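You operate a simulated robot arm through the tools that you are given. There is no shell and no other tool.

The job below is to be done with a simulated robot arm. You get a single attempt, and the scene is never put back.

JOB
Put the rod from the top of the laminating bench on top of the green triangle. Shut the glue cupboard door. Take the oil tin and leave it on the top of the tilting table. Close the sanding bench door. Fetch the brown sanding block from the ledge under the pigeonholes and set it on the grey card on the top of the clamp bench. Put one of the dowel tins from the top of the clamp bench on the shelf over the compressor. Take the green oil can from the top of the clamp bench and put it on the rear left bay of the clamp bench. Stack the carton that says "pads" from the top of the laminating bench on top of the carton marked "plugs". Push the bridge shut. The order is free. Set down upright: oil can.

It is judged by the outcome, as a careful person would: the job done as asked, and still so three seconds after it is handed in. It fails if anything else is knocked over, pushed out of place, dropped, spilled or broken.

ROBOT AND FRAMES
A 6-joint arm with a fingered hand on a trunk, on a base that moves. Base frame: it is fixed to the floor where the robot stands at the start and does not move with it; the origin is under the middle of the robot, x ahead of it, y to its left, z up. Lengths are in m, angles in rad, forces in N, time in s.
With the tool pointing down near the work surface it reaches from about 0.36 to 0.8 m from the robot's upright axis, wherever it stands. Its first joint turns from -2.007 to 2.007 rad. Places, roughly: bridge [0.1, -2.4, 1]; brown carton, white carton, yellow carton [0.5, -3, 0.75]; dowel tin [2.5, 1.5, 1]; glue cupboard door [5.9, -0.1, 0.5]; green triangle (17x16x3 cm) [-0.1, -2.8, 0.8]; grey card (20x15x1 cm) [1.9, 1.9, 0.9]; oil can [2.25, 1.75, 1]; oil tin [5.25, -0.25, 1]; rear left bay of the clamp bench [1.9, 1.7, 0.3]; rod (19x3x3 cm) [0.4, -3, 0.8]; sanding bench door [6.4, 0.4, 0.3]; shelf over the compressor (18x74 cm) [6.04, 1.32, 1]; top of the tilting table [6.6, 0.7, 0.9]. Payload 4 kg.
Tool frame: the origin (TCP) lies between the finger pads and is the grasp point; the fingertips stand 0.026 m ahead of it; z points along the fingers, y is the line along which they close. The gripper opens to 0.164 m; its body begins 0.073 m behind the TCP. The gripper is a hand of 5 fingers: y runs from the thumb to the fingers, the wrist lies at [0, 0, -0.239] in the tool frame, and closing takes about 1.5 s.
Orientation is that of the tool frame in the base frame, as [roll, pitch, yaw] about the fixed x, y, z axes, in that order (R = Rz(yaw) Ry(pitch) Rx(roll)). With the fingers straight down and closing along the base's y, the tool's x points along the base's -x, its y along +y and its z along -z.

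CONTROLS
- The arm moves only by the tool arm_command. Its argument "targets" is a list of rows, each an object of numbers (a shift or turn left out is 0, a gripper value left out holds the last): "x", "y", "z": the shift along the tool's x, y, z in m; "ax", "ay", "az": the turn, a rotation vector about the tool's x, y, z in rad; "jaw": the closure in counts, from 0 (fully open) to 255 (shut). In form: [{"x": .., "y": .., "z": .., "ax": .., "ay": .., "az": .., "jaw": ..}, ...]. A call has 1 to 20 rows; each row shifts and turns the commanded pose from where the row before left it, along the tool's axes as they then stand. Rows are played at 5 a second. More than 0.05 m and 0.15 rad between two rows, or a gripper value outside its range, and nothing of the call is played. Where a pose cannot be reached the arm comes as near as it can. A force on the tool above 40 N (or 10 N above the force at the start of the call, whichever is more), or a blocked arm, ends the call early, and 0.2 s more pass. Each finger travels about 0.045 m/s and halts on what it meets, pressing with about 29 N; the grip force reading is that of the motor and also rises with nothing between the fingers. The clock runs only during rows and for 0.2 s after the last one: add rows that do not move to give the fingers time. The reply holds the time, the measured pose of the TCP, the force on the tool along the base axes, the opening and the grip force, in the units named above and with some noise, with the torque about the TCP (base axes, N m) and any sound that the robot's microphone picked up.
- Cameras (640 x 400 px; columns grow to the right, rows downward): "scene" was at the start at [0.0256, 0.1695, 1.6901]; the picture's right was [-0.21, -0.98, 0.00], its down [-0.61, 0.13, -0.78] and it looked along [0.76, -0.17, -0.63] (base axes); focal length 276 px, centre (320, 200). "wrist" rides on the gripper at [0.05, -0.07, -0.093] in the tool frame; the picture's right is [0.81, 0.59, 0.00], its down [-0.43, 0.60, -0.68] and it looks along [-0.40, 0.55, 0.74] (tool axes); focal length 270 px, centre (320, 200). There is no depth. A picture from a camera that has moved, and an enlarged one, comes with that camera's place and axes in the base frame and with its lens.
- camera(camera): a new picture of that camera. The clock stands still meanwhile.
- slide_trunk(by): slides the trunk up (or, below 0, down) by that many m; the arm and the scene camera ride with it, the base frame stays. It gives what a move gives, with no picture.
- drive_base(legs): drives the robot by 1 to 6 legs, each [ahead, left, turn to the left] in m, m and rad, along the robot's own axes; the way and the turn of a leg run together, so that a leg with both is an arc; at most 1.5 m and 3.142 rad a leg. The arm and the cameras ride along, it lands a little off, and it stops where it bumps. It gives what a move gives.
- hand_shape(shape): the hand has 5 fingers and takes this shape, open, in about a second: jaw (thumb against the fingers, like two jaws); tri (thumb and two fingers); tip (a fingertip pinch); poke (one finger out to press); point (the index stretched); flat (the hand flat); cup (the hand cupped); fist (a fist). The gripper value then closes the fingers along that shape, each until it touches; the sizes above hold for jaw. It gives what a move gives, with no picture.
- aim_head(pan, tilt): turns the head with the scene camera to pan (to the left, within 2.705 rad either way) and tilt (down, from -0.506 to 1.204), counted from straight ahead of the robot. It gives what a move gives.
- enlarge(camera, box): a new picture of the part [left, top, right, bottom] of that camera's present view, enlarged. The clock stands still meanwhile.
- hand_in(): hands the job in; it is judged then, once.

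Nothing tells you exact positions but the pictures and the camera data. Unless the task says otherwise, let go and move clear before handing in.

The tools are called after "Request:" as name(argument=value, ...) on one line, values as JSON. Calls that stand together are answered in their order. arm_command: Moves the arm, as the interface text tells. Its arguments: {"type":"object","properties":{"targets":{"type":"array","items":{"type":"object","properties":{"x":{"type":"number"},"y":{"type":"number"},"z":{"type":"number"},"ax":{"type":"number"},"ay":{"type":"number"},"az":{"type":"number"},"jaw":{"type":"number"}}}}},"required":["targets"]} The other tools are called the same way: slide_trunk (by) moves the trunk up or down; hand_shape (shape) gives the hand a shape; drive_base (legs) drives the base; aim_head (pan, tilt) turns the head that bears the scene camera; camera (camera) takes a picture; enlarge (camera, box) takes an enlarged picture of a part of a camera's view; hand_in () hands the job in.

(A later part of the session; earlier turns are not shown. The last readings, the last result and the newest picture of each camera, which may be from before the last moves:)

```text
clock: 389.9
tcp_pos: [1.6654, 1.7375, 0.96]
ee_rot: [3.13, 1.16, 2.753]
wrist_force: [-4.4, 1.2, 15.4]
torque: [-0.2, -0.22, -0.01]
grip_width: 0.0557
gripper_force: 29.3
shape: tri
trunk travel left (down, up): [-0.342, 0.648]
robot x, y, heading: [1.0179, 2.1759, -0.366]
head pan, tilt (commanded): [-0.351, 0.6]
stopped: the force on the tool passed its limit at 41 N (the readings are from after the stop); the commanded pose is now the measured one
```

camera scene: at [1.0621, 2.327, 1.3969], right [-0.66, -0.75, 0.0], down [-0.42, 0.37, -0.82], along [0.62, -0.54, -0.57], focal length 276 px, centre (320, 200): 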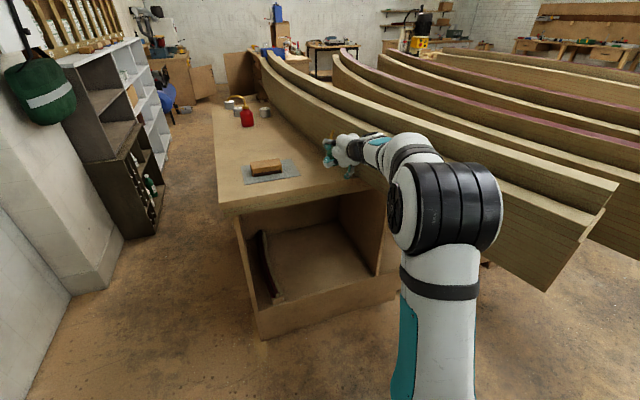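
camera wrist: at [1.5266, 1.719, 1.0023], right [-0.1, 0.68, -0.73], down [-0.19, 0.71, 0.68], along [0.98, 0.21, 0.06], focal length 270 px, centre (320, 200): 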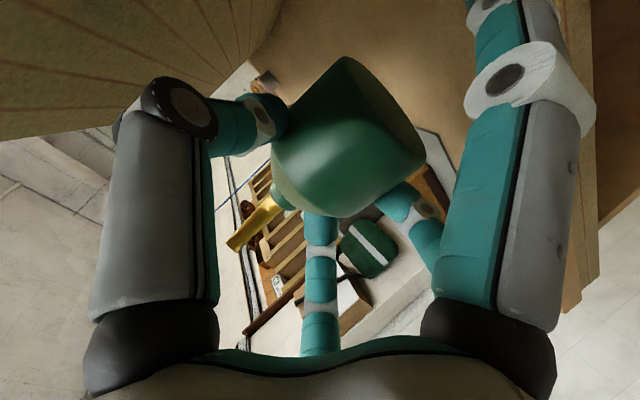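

Contact at TCP z≈0.96. I'll look at what touches before releasing.

Request:
camera(camera="wrist")

Request:
enlarge(camera="scene", box=[300, 110, 380, 190])

Request:
enlarge(camera="wrist", box=[240, 40, 500, 260])

```text
taken
camera wrist: at [1.5407, 1.7118, 0.9502], right [-0.08, 0.67, -0.74], down [-0.2, 0.72, 0.67], along [0.98, 0.2, 0.07], focal length 270 px, centre (320, 200)
```

wrist: 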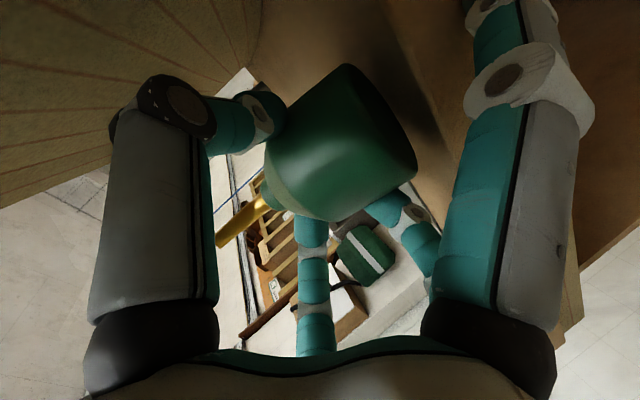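

```text
5.00 times, centred on (340, 150) of scene
camera zoom: at [1.0935, 2.3151, 1.3132], right [-0.66, -0.75, 0.0], down [-0.42, 0.37, -0.83], along [0.62, -0.55, -0.56], focal length 1380 px, centre (220, 450)
```

zoom: 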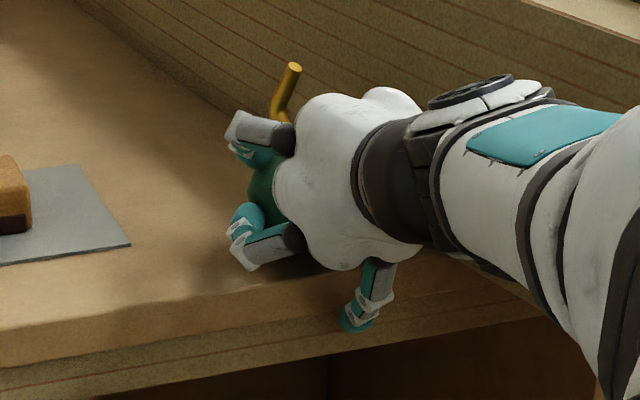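

```text
1.82 times, centred on (370, 150) of wrist
camera zoom: at [1.5407, 1.7118, 0.9502], right [-0.08, 0.67, -0.74], down [-0.2, 0.72, 0.67], along [0.98, 0.2, 0.07], focal length 491 px, centre (229, 291)
```

zoom: 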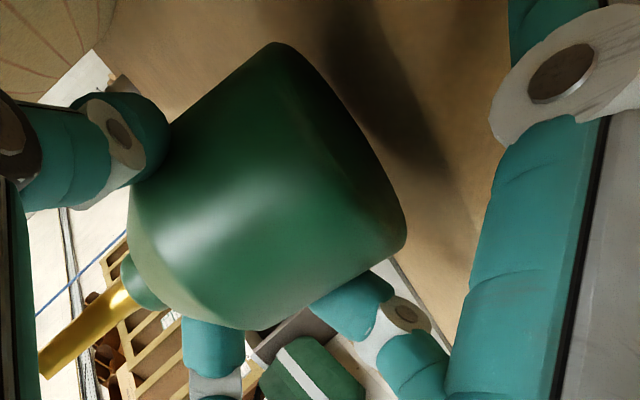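

The can's base has seated on the bench top. I'll ease up 2 mm and open the fingers slowly.

Request:
slide_trunk(by=0.003)

Request:
arm_command(targets=[{"jaw": 165}, {"jaw": 145}, {"jaw": 120}, {"jaw": 95}, {}, {}, {}])

Request:
camera(camera="wrist")

Request:
enlarge(camera="scene", box=[300, 110, 380, 190])

```text
clock: 390.4
tcp_pos: [1.6654, 1.7371, 0.9605]
ee_rot: [3.126, 1.155, 2.751]
wrist_force: [-4.0, -0.1, 16.4]
torque: [-0.25, -0.23, -0.02]
grip_width: 0.0554
gripper_force: 29.1
shape: tri
trunk travel left (down, up): [-0.345, 0.645]
robot x, y, heading: [1.0102, 2.1789, -0.377]
head pan, tilt (commanded): [-0.351, 0.6]
```

```text
clock: 392.0
tcp_pos: [1.6659, 1.7365, 0.9575]
ee_rot: [3.124, 1.153, 2.749]
wrist_force: [0.6, -0.6, -0.4]
torque: [0.0, 0.0, 0.0]
grip_width: 0.1023
gripper_force: 0.0
shape: tri
trunk travel left (down, up): [-0.345, 0.645]
robot x, y, heading: [1.0124, 2.1776, -0.373]
head pan, tilt (commanded): [-0.351, 0.6]
```

```text
taken
camera wrist: at [1.5419, 1.7113, 0.9485], right [-0.09, 0.67, -0.73], down [-0.19, 0.71, 0.67], along [0.98, 0.2, 0.07], focal length 270 px, centre (320, 200)
```

wrist: 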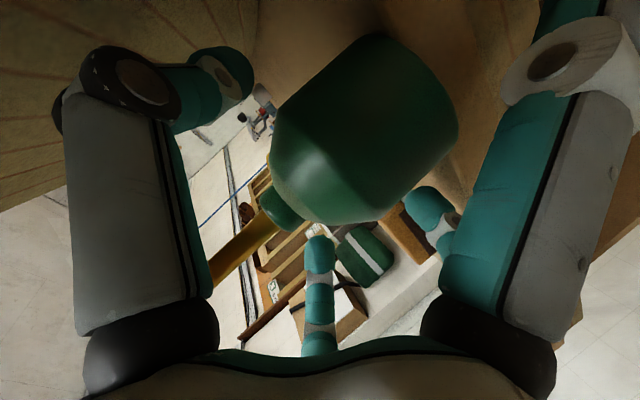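

```text
5.00 times, centred on (340, 150) of scene
camera zoom: at [1.0953, 2.314, 1.3165], right [-0.66, -0.75, 0.0], down [-0.42, 0.37, -0.83], along [0.62, -0.55, -0.56], focal length 1380 px, centre (220, 450)
```

zoom: 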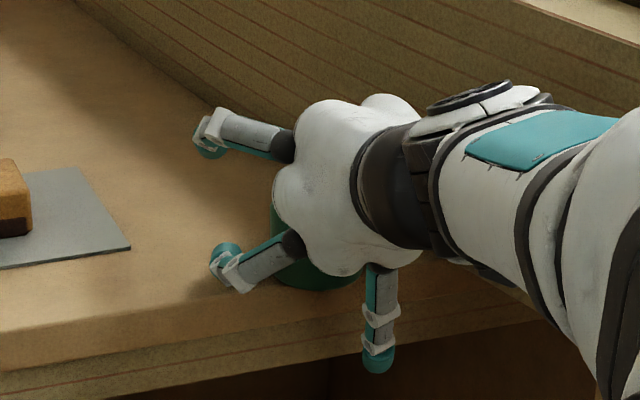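

The can now stands upright on the bench top, near its edge. I'll back the hand straight out.

Request:
drive_base(legs=[[-0.06, 0, 0]])

Request:
camera(camera="wrist")

Request:
enlarge(camera="scene", box=[280, 100, 400, 200])

```text
clock: 393.0
tcp_pos: [1.6099, 1.7573, 0.9585]
ee_rot: [3.124, 1.152, 2.748]
wrist_force: [-0.7, 0.1, -0.7]
torque: [0.0, -0.01, 0.03]
grip_width: 0.1024
gripper_force: 0.1
shape: tri
trunk travel left (down, up): [-0.345, 0.645]
robot x, y, heading: [0.9599, 2.1958, -0.37]
head pan, tilt (commanded): [-0.351, 0.6]
```

```text
taken
camera wrist: at [1.4853, 1.7321, 0.9487], right [-0.09, 0.67, -0.74], down [-0.19, 0.71, 0.67], along [0.98, 0.2, 0.07], focal length 270 px, centre (320, 200)
```

wrist: 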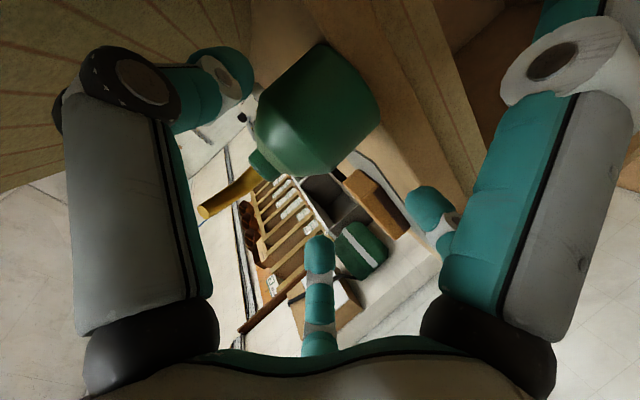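

```text
4.00 times, centred on (340, 150) of scene
camera zoom: at [1.0398, 2.3357, 1.3166], right [-0.66, -0.75, 0.0], down [-0.42, 0.37, -0.83], along [0.62, -0.55, -0.56], focal length 1104 px, centre (240, 400)
```

zoom: 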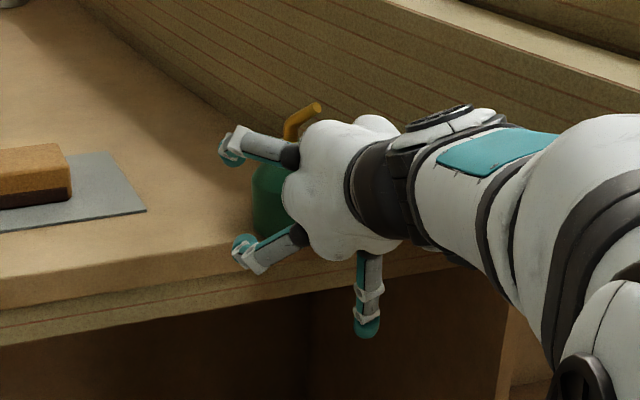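

The can stays upright as the hand withdraws. I'll back off further to be clear of it.

Request:
drive_base(legs=[[-0.2, 0, 0]])

Request:
enlarge(camera="scene", box=[260, 80, 420, 200])

```text
clock: 394.5
tcp_pos: [1.4318, 1.8294, 0.9582]
ee_rot: [3.124, 1.152, 2.753]
wrist_force: [0.5, -0.3, -0.8]
torque: [-0.03, -0.03, 0.01]
grip_width: 0.1022
gripper_force: 0.1
shape: tri
trunk travel left (down, up): [-0.345, 0.645]
robot x, y, heading: [0.7815, 2.2663, -0.365]
head pan, tilt (commanded): [-0.351, 0.6]
```

```text
3.33 times, centred on (340, 140) of scene
camera zoom: at [0.8595, 2.4061, 1.3166], right [-0.66, -0.75, 0.0], down [-0.42, 0.37, -0.83], along [0.62, -0.54, -0.56], focal length 920 px, centre (253, 400)
```

zoom: 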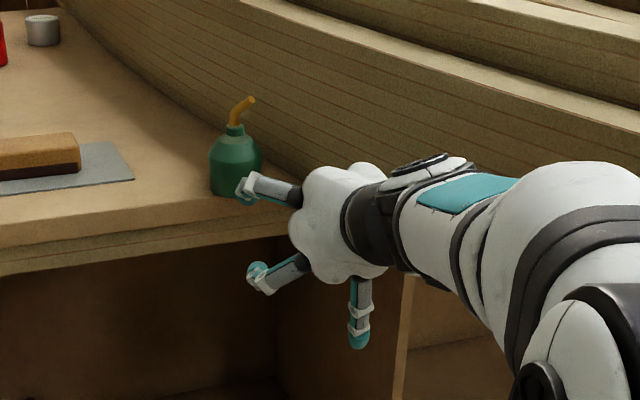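

The oil can stands upright again on the bench top. Now I'll restore the tool to pointing down with the "jaw" shape and raise, to re-grasp it from above.

Request:
arm_command(targets=[{"ay": 0.144}, {"ay": 0.144}, {"ay": 0.144}, {"ay": 0.144}, {"ay": 0.144}, {"ay": 0.144}, {"ay": 0.144}, {"ay": 0.144}, {}])

Request:
hand_shape(shape="jaw")

Request:
slide_trunk(by=0.25)

Request:
aim_head(pan=-0.3, tilt=0.7)

Request:
camera(camera="scene")

```text
clock: 396.5
tcp_pos: [1.3543, 1.8886, 0.8435]
ee_rot: [-3.141, 0.03, 2.767]
wrist_force: [0.0, 0.3, 0.4]
torque: [0.0, 0.01, -0.02]
grip_width: 0.1024
gripper_force: 0.1
shape: tri
out of reach, approached as far as the arm can: row 6, 7, 8
trunk travel left (down, up): [-0.345, 0.645]
robot x, y, heading: [0.7852, 2.266, -0.371]
head pan, tilt (commanded): [-0.351, 0.6]
```

```text
clock: 397.4
tcp_pos: [1.3534, 1.8869, 0.8455]
ee_rot: [-3.141, 0.03, 2.768]
wrist_force: [0.2, 0.1, 0.8]
torque: [-0.03, 0.04, 0.0]
grip_width: 0.1642
gripper_force: 0.1
shape: jaw
trunk travel left (down, up): [-0.345, 0.645]
robot x, y, heading: [0.7788, 2.2695, -0.368]
head pan, tilt (commanded): [-0.351, 0.6]
```

```text
clock: 400.0
tcp_pos: [1.354, 1.8868, 1.0945]
ee_rot: [-3.141, 0.032, 2.768]
wrist_force: [0.8, 0.4, -0.1]
torque: [0.02, 0.01, -0.01]
grip_width: 0.1639
gripper_force: 0.1
shape: jaw
trunk travel left (down, up): [-0.595, 0.395]
robot x, y, heading: [0.7789, 2.2664, -0.369]
head pan, tilt (commanded): [-0.351, 0.6]
```

```text
clock: 400.7
tcp_pos: [1.3548, 1.8872, 1.0945]
ee_rot: [-3.141, 0.029, 2.768]
wrist_force: [-0.4, 0.3, 0.3]
torque: [-0.04, -0.01, 0.04]
grip_width: 0.164
gripper_force: 0.0
shape: jaw
trunk travel left (down, up): [-0.595, 0.395]
robot x, y, heading: [0.7803, 2.2667, -0.376]
head pan, tilt (commanded): [-0.3, 0.7]
```

```text
taken
camera scene: at [0.8597, 2.4116, 1.558], right [-0.62, -0.78, 0.0], down [-0.5, 0.4, -0.77], along [0.6, -0.48, -0.64], focal length 276 px, centre (320, 200)
```

scene: 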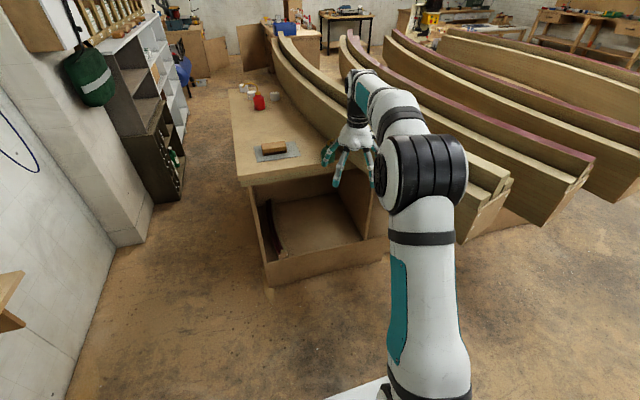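

I'll raise a bit more, then drive forward over the can.

Request:
slide_trunk(by=0.1)

Request:
arm_command(targets=[{"ay": 0.03, "jaw": 90, "y": -0.04}, {}, {}])

Request:
drive_base(legs=[[0.33, 0, 0]])

Request:
camera(camera="wrist")

Request:
aim_head(pan=-0.3, tilt=0.75)

Request:
camera(camera="scene")

```text
clock: 402.0
tcp_pos: [1.3553, 1.8864, 1.1947]
ee_rot: [3.141, 0.03, 2.768]
wrist_force: [0.1, -0.5, -0.5]
torque: [-0.01, 0.01, 0.03]
grip_width: 0.1641
gripper_force: 0.1
shape: jaw
trunk travel left (down, up): [-0.695, 0.295]
robot x, y, heading: [0.7781, 2.2691, -0.373]
head pan, tilt (commanded): [-0.3, 0.7]
```

```text
clock: 402.8
tcp_pos: [1.3313, 1.8529, 1.1806]
ee_rot: [-3.139, 0.008, 2.769]
wrist_force: [-1.1, -0.6, 0.3]
torque: [-0.02, 0.04, -0.03]
grip_width: 0.1068
gripper_force: 0.1
shape: jaw
out of reach, approached as far as the arm can: row 1
trunk travel left (down, up): [-0.695, 0.295]
robot x, y, heading: [0.7766, 2.2663, -0.368]
head pan, tilt (commanded): [-0.3, 0.7]
```

```text
clock: 405.0
tcp_pos: [1.6386, 1.7304, 1.1809]
ee_rot: [-3.137, 0.008, 2.761]
wrist_force: [0.4, 0.0, 0.1]
torque: [-0.01, 0.0, 0.0]
grip_width: 0.1066
gripper_force: 0.0
shape: jaw
trunk travel left (down, up): [-0.695, 0.295]
robot x, y, heading: [1.0893, 2.1492, -0.373]
head pan, tilt (commanded): [-0.3, 0.7]
```

```text
taken
camera wrist: at [1.5655, 1.6857, 1.2724], right [-0.53, 0.85, -0.01], down [0.62, 0.4, 0.68], along [0.58, 0.36, -0.73], focal length 270 px, centre (320, 200)
```

wrist: 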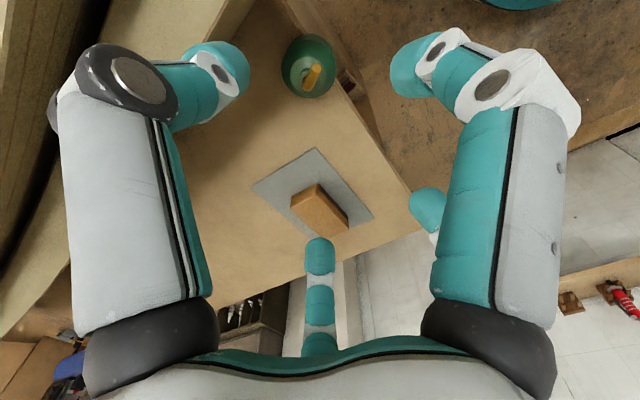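

```text
clock: 405.6
tcp_pos: [1.6388, 1.7298, 1.1805]
ee_rot: [-3.139, 0.008, 2.762]
wrist_force: [0.4, 0.7, -0.7]
torque: [-0.02, -0.02, -0.05]
grip_width: 0.1068
gripper_force: 0.1
shape: jaw
trunk travel left (down, up): [-0.695, 0.295]
robot x, y, heading: [1.0919, 2.1505, -0.375]
head pan, tilt (commanded): [-0.3, 0.75]
```

```text
taken
camera scene: at [1.1679, 2.2917, 1.6537], right [-0.63, -0.78, 0.0], down [-0.53, 0.43, -0.73], along [0.57, -0.46, -0.68], focal length 276 px, centre (320, 200)
```

scene: 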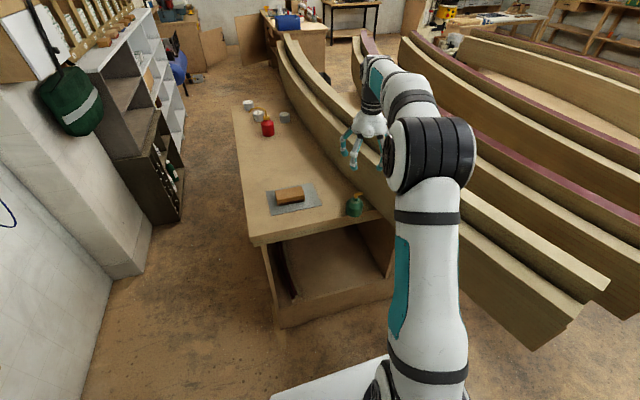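

The can is in view of both cameras. I'll zoom in to get its exact place.

Request:
enlarge(camera="scene", box=[310, 170, 400, 240])

Request:
enlarge(camera="wrist", box=[250, 10, 370, 120])

```text
5.71 times, centred on (355, 205) of scene
camera zoom: at [1.1679, 2.2917, 1.6537], right [-0.63, -0.78, 0.0], down [-0.53, 0.43, -0.73], along [0.57, -0.46, -0.68], focal length 1578 px, centre (120, 171)
```

zoom: 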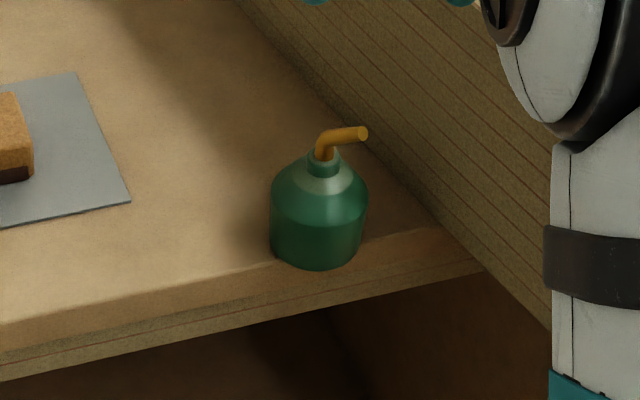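

```text
3.64 times, centred on (310, 65) of wrist
camera zoom: at [1.5648, 1.686, 1.2728], right [-0.53, 0.85, -0.01], down [0.62, 0.4, 0.68], along [0.58, 0.36, -0.73], focal length 983 px, centre (356, 691)
```

zoom: 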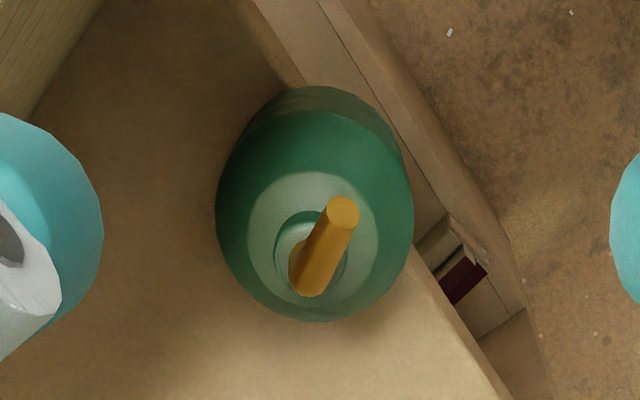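

The can stands at about [1.662, 1.728]. I'll centre over it and descend in steps.

Request:
arm_command(targets=[{"x": -0.0222, "y": 0.0069}, {"z": 0.04}, {"z": 0.04}, {"z": 0.03}, {}])

Request:
camera(camera="wrist")

Request:
enlarge(camera="scene", box=[310, 130, 430, 240])

```text
clock: 406.8
tcp_pos: [1.6551, 1.7334, 1.0641]
ee_rot: [-3.136, 0.008, 2.761]
wrist_force: [-0.3, 0.0, 0.2]
torque: [0.0, 0.02, 0.02]
grip_width: 0.1066
gripper_force: 0.2
shape: jaw
out of reach, approached as far as the arm can: row 1
trunk travel left (down, up): [-0.695, 0.295]
robot x, y, heading: [1.0891, 2.1439, -0.376]
head pan, tilt (commanded): [-0.3, 0.75]
```

```text
taken
camera wrist: at [1.5815, 1.6878, 1.1562], right [-0.53, 0.85, -0.01], down [0.62, 0.4, 0.68], along [0.58, 0.36, -0.73], focal length 270 px, centre (320, 200)
```

wrist: 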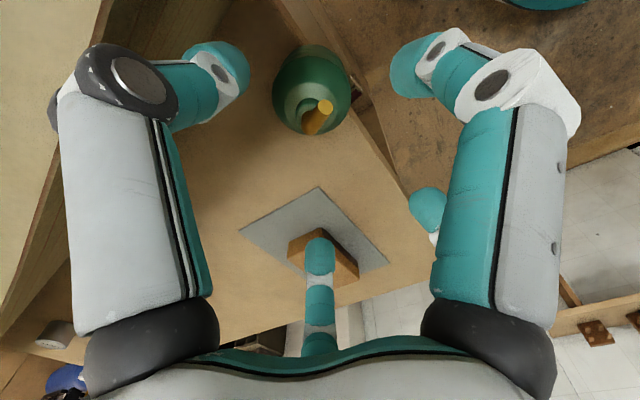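

```text
3.64 times, centred on (370, 185) of scene
camera zoom: at [1.1679, 2.2917, 1.6537], right [-0.63, -0.78, 0.0], down [-0.53, 0.43, -0.73], along [0.57, -0.46, -0.68], focal length 1004 px, centre (138, 254)
```

zoom: 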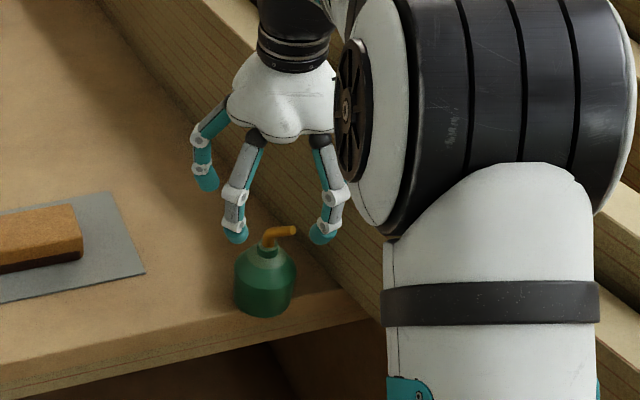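

A small correction (8 mm ahead, 5 mm right), then down to grasp height.

Request:
arm_command(targets=[{"x": -0.0077, "y": -0.0055}, {"z": 0.03}, {"z": 0.03}, {"z": 0.03}, {"z": 0.015}, {}])

Request:
camera(camera="wrist")

Request:
enlarge(camera="scene", box=[310, 130, 430, 240])

```text
clock: 408.2
tcp_pos: [1.6634, 1.7256, 0.9591]
ee_rot: [-3.139, 0.01, 2.762]
wrist_force: [0.6, 4.4, 1.2]
torque: [-0.25, 0.05, -0.13]
grip_width: 0.1057
gripper_force: 0.1
shape: jaw
trunk travel left (down, up): [-0.695, 0.295]
robot x, y, heading: [1.088, 2.1491, -0.377]
head pan, tilt (commanded): [-0.3, 0.75]
```

```text
taken
camera wrist: at [1.5902, 1.68, 1.0512], right [-0.53, 0.85, -0.01], down [0.62, 0.4, 0.68], along [0.58, 0.36, -0.73], focal length 270 px, centre (320, 200)
```

wrist: 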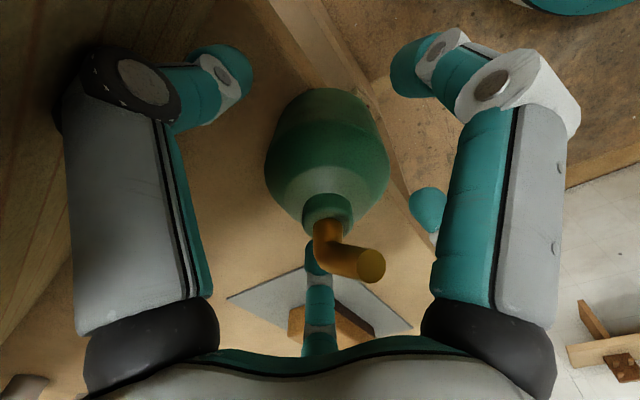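

```text
3.64 times, centred on (370, 185) of scene
camera zoom: at [1.1679, 2.2924, 1.6536], right [-0.63, -0.78, 0.0], down [-0.53, 0.43, -0.73], along [0.57, -0.46, -0.68], focal length 1004 px, centre (138, 254)
```

zoom: 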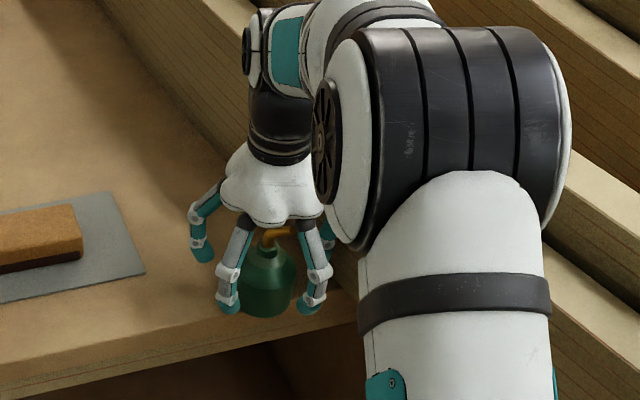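

A light touch on the right (thumb knuckle against the beam). I'll shift 1 cm left, narrow the opening slightly, and go down the last 1.2 cm.

Request:
arm_command(targets=[{"y": 0.01, "jaw": 110}, {}, {"z": 0.012}, {}])

Request:
camera(camera="wrist")

```text
clock: 409.2
tcp_pos: [1.6691, 1.7341, 0.9472]
ee_rot: [-3.139, 0.01, 2.76]
wrist_force: [0.4, 0.8, 0.8]
torque: [0.02, -0.02, 0.0]
grip_width: 0.094
gripper_force: 0.2
shape: jaw
trunk travel left (down, up): [-0.695, 0.295]
robot x, y, heading: [1.0843, 2.1483, -0.375]
head pan, tilt (commanded): [-0.3, 0.75]
```

```text
taken
camera wrist: at [1.5939, 1.6883, 1.0387], right [-0.53, 0.85, -0.01], down [0.62, 0.4, 0.68], along [0.58, 0.36, -0.73], focal length 270 px, centre (320, 200)
```

wrist: 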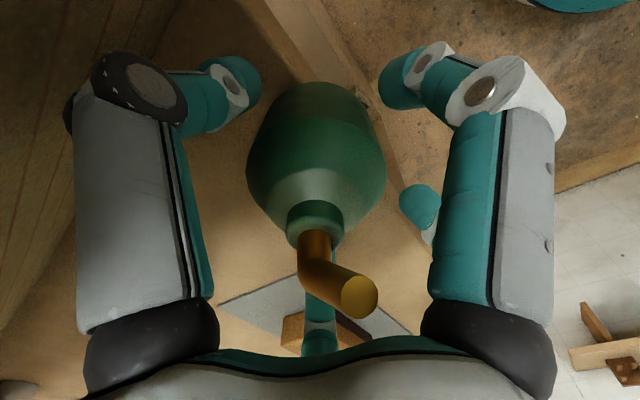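

No force now. I'll close on the can.

Request:
arm_command(targets=[{"jaw": 140}, {"jaw": 170}, {"jaw": 255}, {}, {}, {}, {}])

Request:
camera(camera="wrist")

```text
clock: 410.8
tcp_pos: [1.6674, 1.7325, 0.9473]
ee_rot: [-3.138, 0.008, 2.762]
wrist_force: [0.4, -1.0, 0.2]
torque: [0.02, -0.01, 0.02]
grip_width: 0.0594
gripper_force: 29.1
shape: jaw
trunk travel left (down, up): [-0.695, 0.295]
robot x, y, heading: [1.0879, 2.1464, -0.378]
head pan, tilt (commanded): [-0.3, 0.75]
```

```text
taken
camera wrist: at [1.594, 1.6881, 1.0388], right [-0.53, 0.85, -0.01], down [0.62, 0.4, 0.68], along [0.58, 0.36, -0.73], focal length 270 px, centre (320, 200)
```

wrist: 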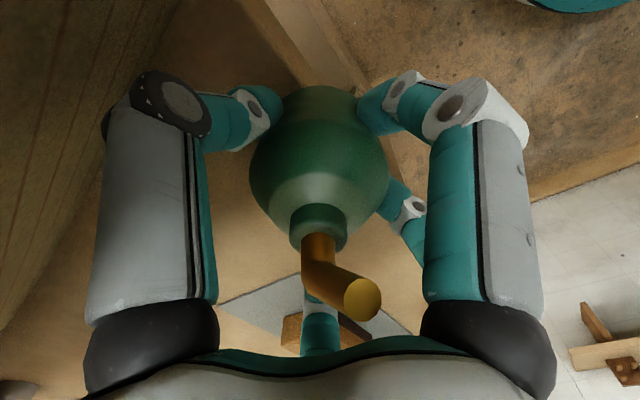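

Gripped (5.9 cm). I'll lift it, back away from the bench, retract the arm, and lower the trunk in front of the bay.

Request:
arm_command(targets=[{"z": -0.02}, {"z": -0.03}, {"z": -0.04}, {"z": -0.04}, {}])

Request:
drive_base(legs=[[-0.4, 0, 0.005]])

Request:
arm_command(targets=[{"x": 0.04, "y": 0.02}, {"x": 0.04, "y": 0.02}, {"x": 0.03, "y": 0.02}, {}])

Request:
camera(camera="wrist")

Request:
camera(camera="scene")

```text
clock: 412.0
tcp_pos: [1.6631, 1.7346, 1.0761]
ee_rot: [-3.141, 0.009, 2.762]
wrist_force: [-0.1, 0.0, -1.3]
torque: [0.01, 0.0, -0.02]
grip_width: 0.0597
gripper_force: 29.0
shape: jaw
trunk travel left (down, up): [-0.695, 0.295]
robot x, y, heading: [1.0898, 2.1471, -0.379]
head pan, tilt (commanded): [-0.3, 0.75]
```

```text
clock: 414.5
tcp_pos: [1.3054, 1.8813, 1.0768]
ee_rot: [-3.138, 0.01, 2.771]
wrist_force: [-0.5, -0.1, -1.5]
torque: [0.02, -0.06, 0.01]
grip_width: 0.0592
gripper_force: 28.9
shape: jaw
trunk travel left (down, up): [-0.695, 0.295]
robot x, y, heading: [0.7274, 2.2886, -0.363]
head pan, tilt (commanded): [-0.3, 0.75]
```

```text
clock: 415.5
tcp_pos: [1.2236, 1.9793, 1.0744]
ee_rot: [-3.138, 0.009, 2.769]
wrist_force: [-0.1, 0.3, -2.5]
torque: [-0.01, -0.03, 0.0]
grip_width: 0.0597
gripper_force: 29.0
shape: jaw
trunk travel left (down, up): [-0.695, 0.295]
robot x, y, heading: [0.728, 2.286, -0.369]
head pan, tilt (commanded): [-0.3, 0.75]
```

```text
taken
camera wrist: at [1.1503, 1.9335, 1.167], right [-0.54, 0.84, -0.01], down [0.61, 0.4, 0.68], along [0.57, 0.36, -0.73], focal length 270 px, centre (320, 200)
```

wrist: 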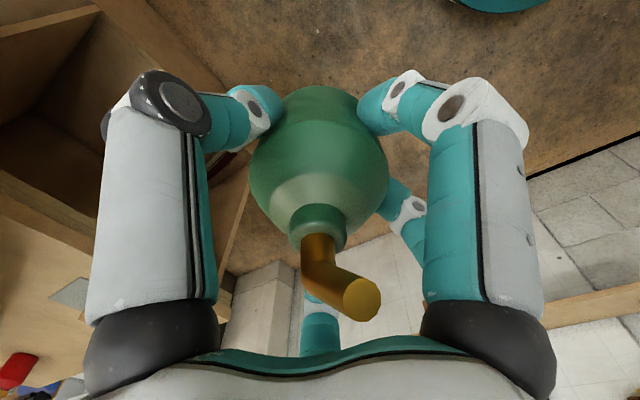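

```text
taken
camera scene: at [0.8061, 2.4325, 1.6537], right [-0.62, -0.79, 0.0], down [-0.54, 0.42, -0.73], along [0.57, -0.45, -0.68], focal length 276 px, centre (320, 200)
```

scene: 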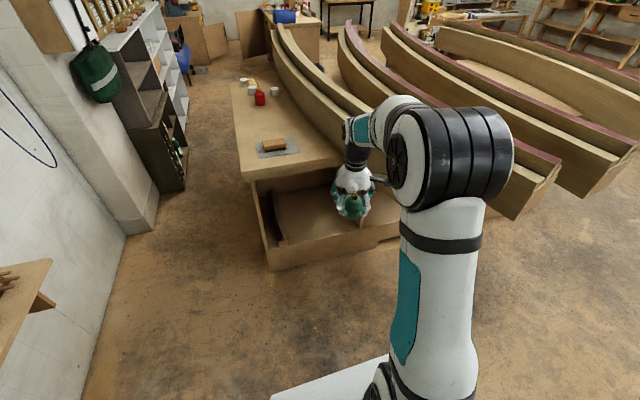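

The can is held upright. I'll lower the trunk in front of the bay now.

Request:
slide_trunk(by=-0.4)

Request:
slide_trunk(by=-0.25)

Request:
arm_command(targets=[{"z": 0.04}, {"z": 0.04}, {}])

Request:
aim_head(pan=-0.2, tilt=0.6)

Request:
camera(camera="scene")

```text
clock: 419.3
tcp_pos: [1.2226, 1.9791, 0.6763]
ee_rot: [-3.139, 0.008, 2.77]
wrist_force: [-0.1, 0.4, -1.7]
torque: [0.01, 0.02, 0.01]
grip_width: 0.0592
gripper_force: 28.8
shape: jaw
trunk travel left (down, up): [-0.295, 0.695]
robot x, y, heading: [0.7278, 2.2906, -0.369]
head pan, tilt (commanded): [-0.3, 0.75]
```

```text
clock: 421.9
tcp_pos: [1.2241, 1.9789, 0.4261]
ee_rot: [-3.137, 0.01, 2.771]
wrist_force: [0.2, -1.0, -1.6]
torque: [-0.02, 0.0, 0.03]
grip_width: 0.0591
gripper_force: 29.6
shape: jaw
trunk travel left (down, up): [-0.045, 0.945]
robot x, y, heading: [0.7294, 2.287, -0.366]
head pan, tilt (commanded): [-0.3, 0.75]
```

```text
clock: 422.7
tcp_pos: [1.2241, 1.9803, 0.3468]
ee_rot: [-3.139, 0.008, 2.769]
wrist_force: [-0.1, -0.3, -1.8]
torque: [-0.02, -0.01, -0.01]
grip_width: 0.0596
gripper_force: 28.9
shape: jaw
trunk travel left (down, up): [-0.045, 0.945]
robot x, y, heading: [0.7302, 2.2864, -0.368]
head pan, tilt (commanded): [-0.3, 0.75]
```

```text
clock: 423.4
tcp_pos: [1.2226, 1.9817, 0.3466]
ee_rot: [-3.138, 0.01, 2.77]
wrist_force: [-0.9, -1.0, -1.2]
torque: [0.01, -0.01, 0.01]
grip_width: 0.0592
gripper_force: 29.2
shape: jaw
trunk travel left (down, up): [-0.045, 0.945]
robot x, y, heading: [0.7251, 2.2897, -0.365]
head pan, tilt (commanded): [-0.201, 0.6]
```

```text
taken
camera scene: at [0.815, 2.4367, 1.0165], right [-0.54, -0.84, 0.0], down [-0.48, 0.3, -0.82], along [0.7, -0.44, -0.57], focal length 276 px, centre (320, 200)
```

scene: 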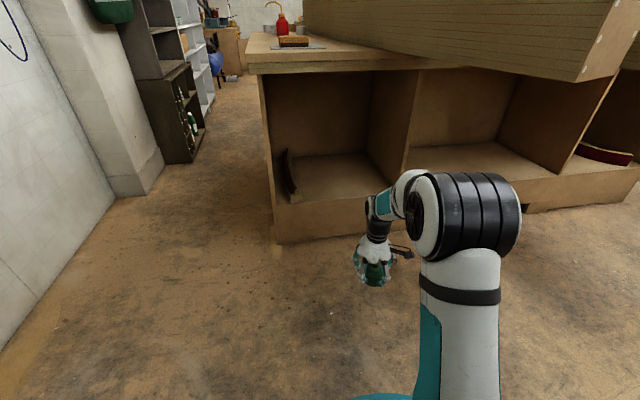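

The can's bottom is at z≈0.29, above the sill. To keep the elbow low under the slab, I'll lower the trunk fully and raise the hand correspondingly, then drive in.

Request:
arm_command(targets=[{"z": -0.022}, {"z": -0.022}, {}])

Request:
slide_trunk(by=-0.044)

Request:
drive_base(legs=[[0.42, 0, -0.003]])

Request:
camera(camera="scene")

```text
clock: 424.2
tcp_pos: [1.2219, 1.9796, 0.3902]
ee_rot: [-3.138, 0.009, 2.771]
wrist_force: [0.0, -0.2, -0.6]
torque: [0.01, -0.03, -0.01]
grip_width: 0.0594
gripper_force: 29.1
shape: jaw
trunk travel left (down, up): [-0.045, 0.945]
robot x, y, heading: [0.7291, 2.2885, -0.365]
head pan, tilt (commanded): [-0.201, 0.6]
```

```text
clock: 425.1
tcp_pos: [1.2231, 1.9801, 0.3448]
ee_rot: [-3.139, 0.008, 2.769]
wrist_force: [-0.6, -0.2, -2.1]
torque: [0.01, 0.0, -0.01]
grip_width: 0.059
gripper_force: 28.5
shape: jaw
trunk travel left (down, up): [-0.001, 0.989]
robot x, y, heading: [0.7263, 2.2895, -0.368]
head pan, tilt (commanded): [-0.201, 0.6]
```

```text
clock: 427.6
tcp_pos: [1.6155, 1.8325, 0.3466]
ee_rot: [-3.139, 0.009, 2.775]
wrist_force: [-0.6, -0.3, -1.1]
torque: [0.04, 0.0, 0.01]
grip_width: 0.0591
gripper_force: 29.2
shape: jaw
trunk travel left (down, up): [-0.001, 0.989]
robot x, y, heading: [1.1173, 2.1382, -0.364]
head pan, tilt (commanded): [-0.201, 0.6]
```

```text
taken
camera scene: at [1.2053, 2.2879, 0.9725], right [-0.53, -0.85, 0.0], down [-0.48, 0.3, -0.82], along [0.7, -0.44, -0.57], focal length 276 px, centre (320, 200)
```

scene: 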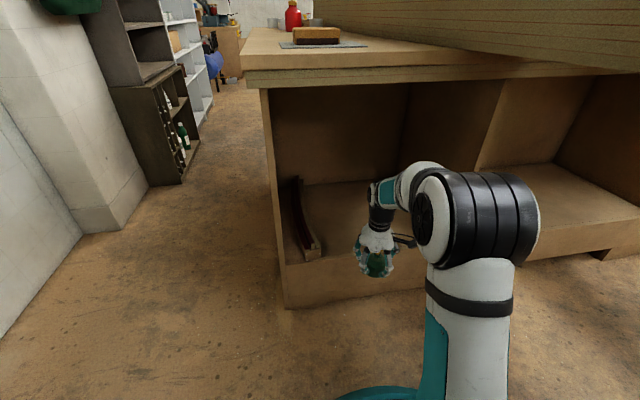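

Well lined up. I'll drive the remaining 0.2 m in.

Request:
drive_base(legs=[[0.2, 0, -0.003]])

Request:
camera(camera="scene")

Request:
camera(camera="wrist")

```text
clock: 429.2
tcp_pos: [1.8001, 1.7564, 0.3455]
ee_rot: [-3.138, 0.007, 2.768]
wrist_force: [0.9, 0.4, -2.3]
torque: [-0.02, -0.04, -0.03]
grip_width: 0.0592
gripper_force: 29.0
shape: jaw
trunk travel left (down, up): [-0.001, 0.989]
robot x, y, heading: [1.3073, 2.066, -0.374]
head pan, tilt (commanded): [-0.201, 0.6]
```

```text
taken
camera scene: at [1.3941, 2.2154, 0.9725], right [-0.54, -0.84, 0.0], down [-0.48, 0.3, -0.82], along [0.69, -0.45, -0.57], focal length 276 px, centre (320, 200)
```

scene: 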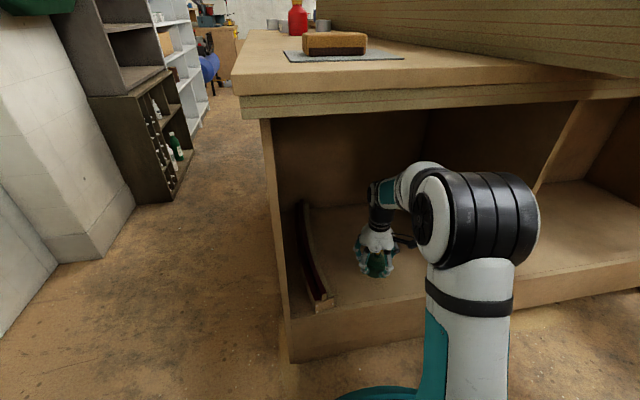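

```text
taken
camera wrist: at [1.727, 1.7125, 0.4375], right [-0.54, 0.84, -0.01], down [0.62, 0.4, 0.68], along [0.58, 0.36, -0.73], focal length 270 px, centre (320, 200)
```

wrist: 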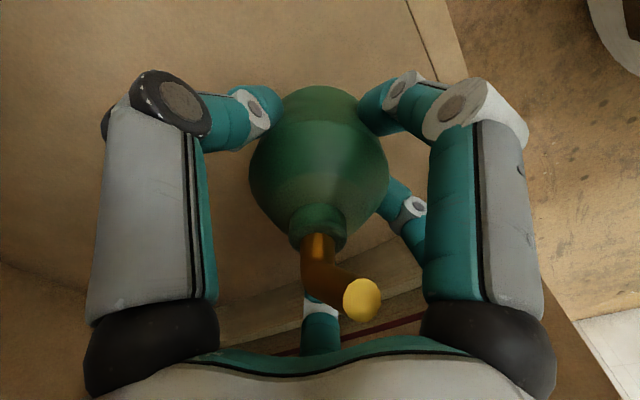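

The elbow is well below the slab this time. I'll extend 3 cm further and lower the can to the floor of the bay.

Request:
arm_command(targets=[{"x": -0.015}, {"x": -0.015}, {"z": 0.015}, {"z": 0.012}, {"z": 0.006}, {}])

Request:
arm_command(targets=[{"z": 0.004}, {}, {"z": 0.003}, {}])

```text
clock: 430.6
tcp_pos: [1.8278, 1.7459, 0.3103]
ee_rot: [-3.139, 0.01, 2.769]
wrist_force: [0.1, 0.3, -1.3]
torque: [-0.01, 0.02, -0.01]
grip_width: 0.0593
gripper_force: 29.1
shape: jaw
trunk travel left (down, up): [-0.001, 0.989]
robot x, y, heading: [1.3067, 2.0664, -0.373]
head pan, tilt (commanded): [-0.201, 0.6]
```

```text
clock: 431.6
tcp_pos: [1.8267, 1.7465, 0.3044]
ee_rot: [-3.138, 0.009, 2.768]
wrist_force: [0.2, -0.8, -0.6]
torque: [0.02, 0.01, 0.01]
grip_width: 0.0592
gripper_force: 28.9
shape: jaw
trunk travel left (down, up): [-0.001, 0.989]
robot x, y, heading: [1.3065, 2.0687, -0.369]
head pan, tilt (commanded): [-0.201, 0.6]
```

Request:
arm_command(targets=[{"z": 0.003}, {}, {"z": 0.002}, {}])

```text
clock: 432.6
tcp_pos: [1.8292, 1.7464, 0.3016]
ee_rot: [-3.139, 0.011, 2.768]
wrist_force: [-2.5, -1.0, 15.3]
torque: [-0.2, 0.28, 0.01]
grip_width: 0.0598
gripper_force: 29.0
shape: jaw
trunk travel left (down, up): [-0.001, 0.989]
robot x, y, heading: [1.3041, 2.0667, -0.37]
head pan, tilt (commanded): [-0.201, 0.6]
```

Contact (15 N). I'll ease up, open the fingers only to about 10 cm, and then rise straight up well above the spout before moving away.

Request:
arm_command(targets=[{"z": -0.0015}, {}, {"jaw": 140}, {"jaw": 100}, {}, {}, {}])

Request:
camera(camera="wrist")

Request:
arm_command(targets=[{"z": -0.01}, {"z": -0.02}, {"z": -0.02}, {"z": -0.02}, {}])

Request:
camera(camera="wrist")

Request:
camera(camera="scene")

```text
clock: 434.2
tcp_pos: [1.8287, 1.7465, 0.3021]
ee_rot: [-3.138, 0.008, 2.767]
wrist_force: [0.6, -0.2, 0.0]
torque: [0.0, -0.02, 0.03]
grip_width: 0.0994
gripper_force: 0.1
shape: jaw
trunk travel left (down, up): [-0.001, 0.989]
robot x, y, heading: [1.3049, 2.067, -0.371]
head pan, tilt (commanded): [-0.201, 0.6]
```

```text
taken
camera wrist: at [1.7553, 1.701, 0.3941], right [-0.54, 0.84, -0.01], down [0.62, 0.4, 0.68], along [0.58, 0.36, -0.73], focal length 270 px, centre (320, 200)
```

wrist: 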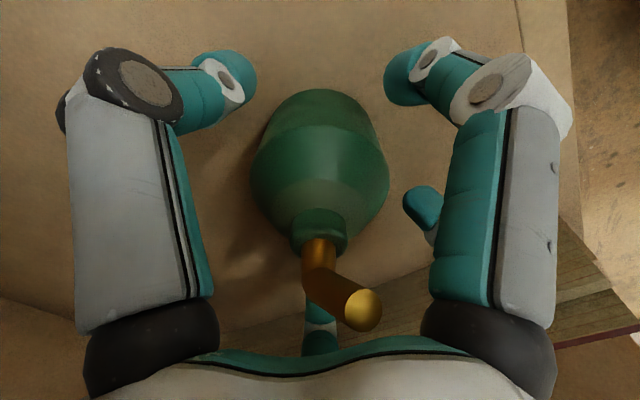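

```text
clock: 435.4
tcp_pos: [1.8285, 1.7472, 0.3731]
ee_rot: [-3.138, 0.009, 2.767]
wrist_force: [-0.6, -0.1, -0.3]
torque: [0.03, 0.01, -0.05]
grip_width: 0.0991
gripper_force: 0.0
shape: jaw
trunk travel left (down, up): [-0.001, 0.989]
robot x, y, heading: [1.3009, 2.0654, -0.369]
head pan, tilt (commanded): [-0.201, 0.6]
```

```text
taken
camera wrist: at [1.7552, 1.7026, 0.4651], right [-0.54, 0.84, -0.01], down [0.62, 0.4, 0.68], along [0.58, 0.36, -0.73], focal length 270 px, centre (320, 200)
```

wrist: 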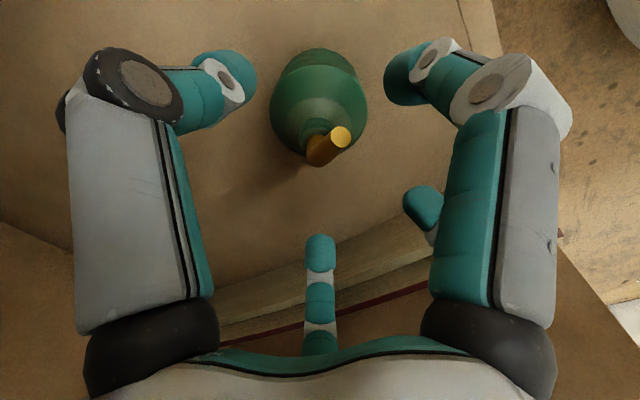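

```text
taken
camera scene: at [1.394, 2.2155, 0.9725], right [-0.54, -0.84, 0.0], down [-0.48, 0.3, -0.83], along [0.69, -0.45, -0.56], focal length 276 px, centre (320, 200)
```

scene: 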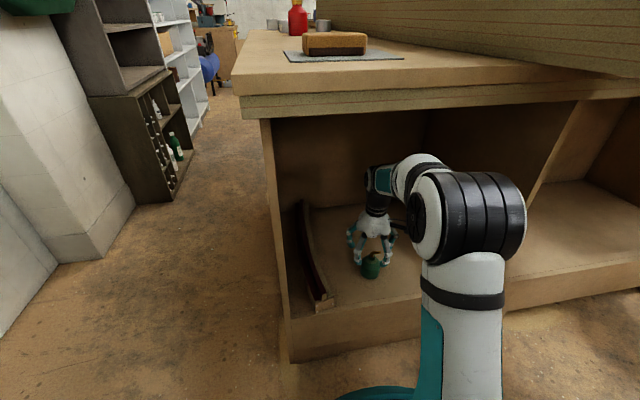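

The can stands upright; there is plenty of room to rise. I'll go up another 12 cm.

Request:
arm_command(targets=[{"z": -0.03}, {"z": -0.03}, {"z": -0.03}, {"z": -0.03}, {}])

Request:
camera(camera="scene")

Request:
enlarge(camera="scene", box=[320, 190, 440, 300])

```text
clock: 436.6
tcp_pos: [1.8271, 1.7484, 0.495]
ee_rot: [-3.137, 0.008, 2.767]
wrist_force: [-0.2, 0.1, 0.4]
torque: [0.02, -0.01, -0.02]
grip_width: 0.0992
gripper_force: 0.1
shape: jaw
trunk travel left (down, up): [-0.001, 0.989]
robot x, y, heading: [1.3057, 2.0684, -0.372]
head pan, tilt (commanded): [-0.201, 0.6]
```

```text
taken
camera scene: at [1.394, 2.2155, 0.9725], right [-0.54, -0.84, 0.0], down [-0.48, 0.3, -0.83], along [0.69, -0.45, -0.56], focal length 276 px, centre (320, 200)
```

scene: 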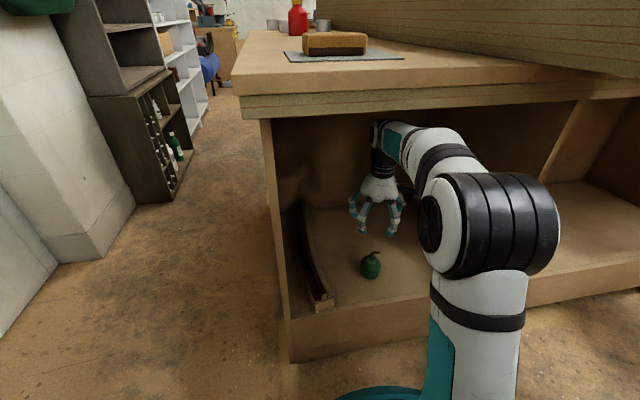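

```text
3.64 times, centred on (380, 245) of scene
camera zoom: at [1.394, 2.2155, 0.9725], right [-0.54, -0.84, 0.0], down [-0.48, 0.3, -0.83], along [0.69, -0.45, -0.56], focal length 1004 px, centre (102, 36)
```

zoom: 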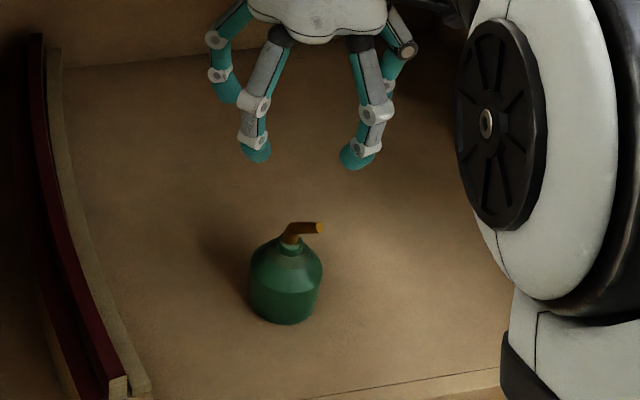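

The hand is well above the can, which stands upright inside the bay. I'll back out straight and check again.

Request:
drive_base(legs=[[-0.5, 0, 0]])

Request:
enlarge(camera="scene", box=[260, 130, 420, 260])

```text
clock: 439.6
tcp_pos: [1.3621, 1.9254, 0.4935]
ee_rot: [-3.138, 0.008, 2.762]
wrist_force: [0.2, -0.3, -0.8]
torque: [0.03, -0.01, 0.0]
grip_width: 0.0992
gripper_force: 0.0
shape: jaw
trunk travel left (down, up): [-0.001, 0.989]
robot x, y, heading: [0.8453, 2.2485, -0.373]
head pan, tilt (commanded): [-0.201, 0.6]
```

```text
3.08 times, centred on (340, 195) of scene
camera zoom: at [0.9316, 2.3957, 0.9725], right [-0.54, -0.84, 0.0], down [-0.47, 0.31, -0.83], along [0.69, -0.45, -0.56], focal length 849 px, centre (258, 215)
```

zoom: 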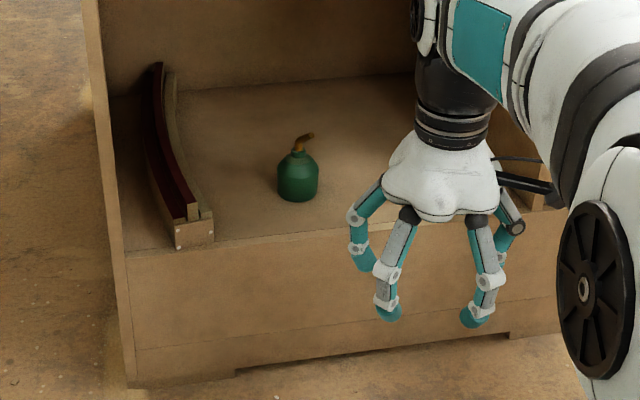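

The oil can stands upright in the bay. Next: the dowel tin and the far-side tasks. I'll raise the trunk, retract the arm and drive back out through the passage.

Request:
slide_trunk(by=0.4)

Request:
slide_trunk(by=0.4)

Request:
arm_command(targets=[{"x": 0.04}, {"x": 0.04}, {"x": 0.04}, {"x": 0.03}, {}])

Request:
drive_base(legs=[[-0.4, 0, 0], [0, 0, -1.198], [1.45, 0, 0], [1.3, 0, 0]])

Request:
aim_head(pan=1.4, tilt=0.5)

Request:
camera(camera="scene")

```text
clock: 443.4
tcp_pos: [1.3615, 1.926, 0.8954]
ee_rot: [-3.138, 0.008, 2.763]
wrist_force: [0.2, -0.7, 0.0]
torque: [-0.01, -0.02, 0.01]
grip_width: 0.099
gripper_force: 0.2
shape: jaw
trunk travel left (down, up): [-0.401, 0.589]
robot x, y, heading: [0.8467, 2.248, -0.376]
head pan, tilt (commanded): [-0.201, 0.6]
```

```text
clock: 447.2
tcp_pos: [1.3622, 1.926, 1.2943]
ee_rot: [-3.137, 0.009, 2.763]
wrist_force: [0.7, -0.9, -0.8]
torque: [-0.01, -0.02, 0.01]
grip_width: 0.0992
gripper_force: 0.0
shape: jaw
trunk travel left (down, up): [-0.801, 0.189]
robot x, y, heading: [0.846, 2.2467, -0.368]
head pan, tilt (commanded): [-0.201, 0.6]
```

```text
clock: 448.4
tcp_pos: [1.2238, 1.9803, 1.2915]
ee_rot: [-3.139, 0.009, 2.764]
wrist_force: [0.5, -0.3, -0.3]
torque: [0.0, 0.01, 0.0]
grip_width: 0.0989
gripper_force: 0.1
shape: jaw
trunk travel left (down, up): [-0.801, 0.189]
robot x, y, heading: [0.8444, 2.2442, -0.377]
head pan, tilt (commanded): [-0.201, 0.6]
```

```text
clock: 462.9
tcp_pos: [0.3626, 0.1687, 1.2921]
ee_rot: [-3.139, 0.007, 1.574]
wrist_force: [-0.5, -0.8, -0.2]
torque: [0.01, -0.04, -0.04]
grip_width: 0.0992
gripper_force: 0.0
shape: jaw
trunk travel left (down, up): [-0.801, 0.189]
robot x, y, heading: [0.4678, 0.6241, -1.566]
head pan, tilt (commanded): [-0.201, 0.6]
stopped in leg 4: the robot was blocked; the commanded pose is now the measured one
```

```text
clock: 464.6
tcp_pos: [0.3638, 0.1722, 1.2927]
ee_rot: [-3.14, 0.01, 1.571]
wrist_force: [-0.3, 0.2, -0.4]
torque: [0.02, -0.01, 0.0]
grip_width: 0.0993
gripper_force: 0.1
shape: jaw
trunk travel left (down, up): [-0.801, 0.189]
robot x, y, heading: [0.4686, 0.6244, -1.566]
head pan, tilt (commanded): [1.4, 0.499]
```

```text
taken
camera scene: at [0.7471, 0.6721, 1.7816], right [-0.17, -0.99, 0.0], down [-0.47, 0.08, -0.88], along [0.87, -0.15, -0.48], focal length 276 px, centre (320, 200)
```

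scene: 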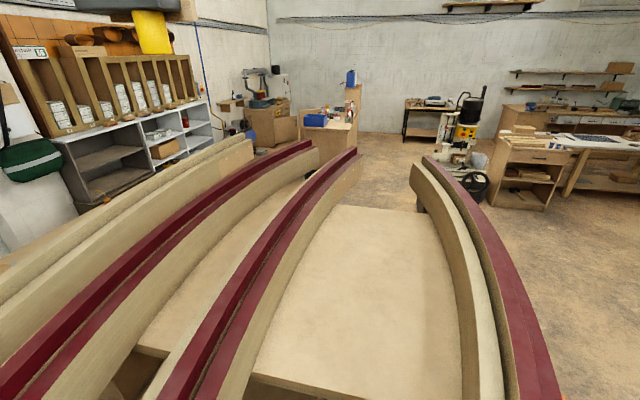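

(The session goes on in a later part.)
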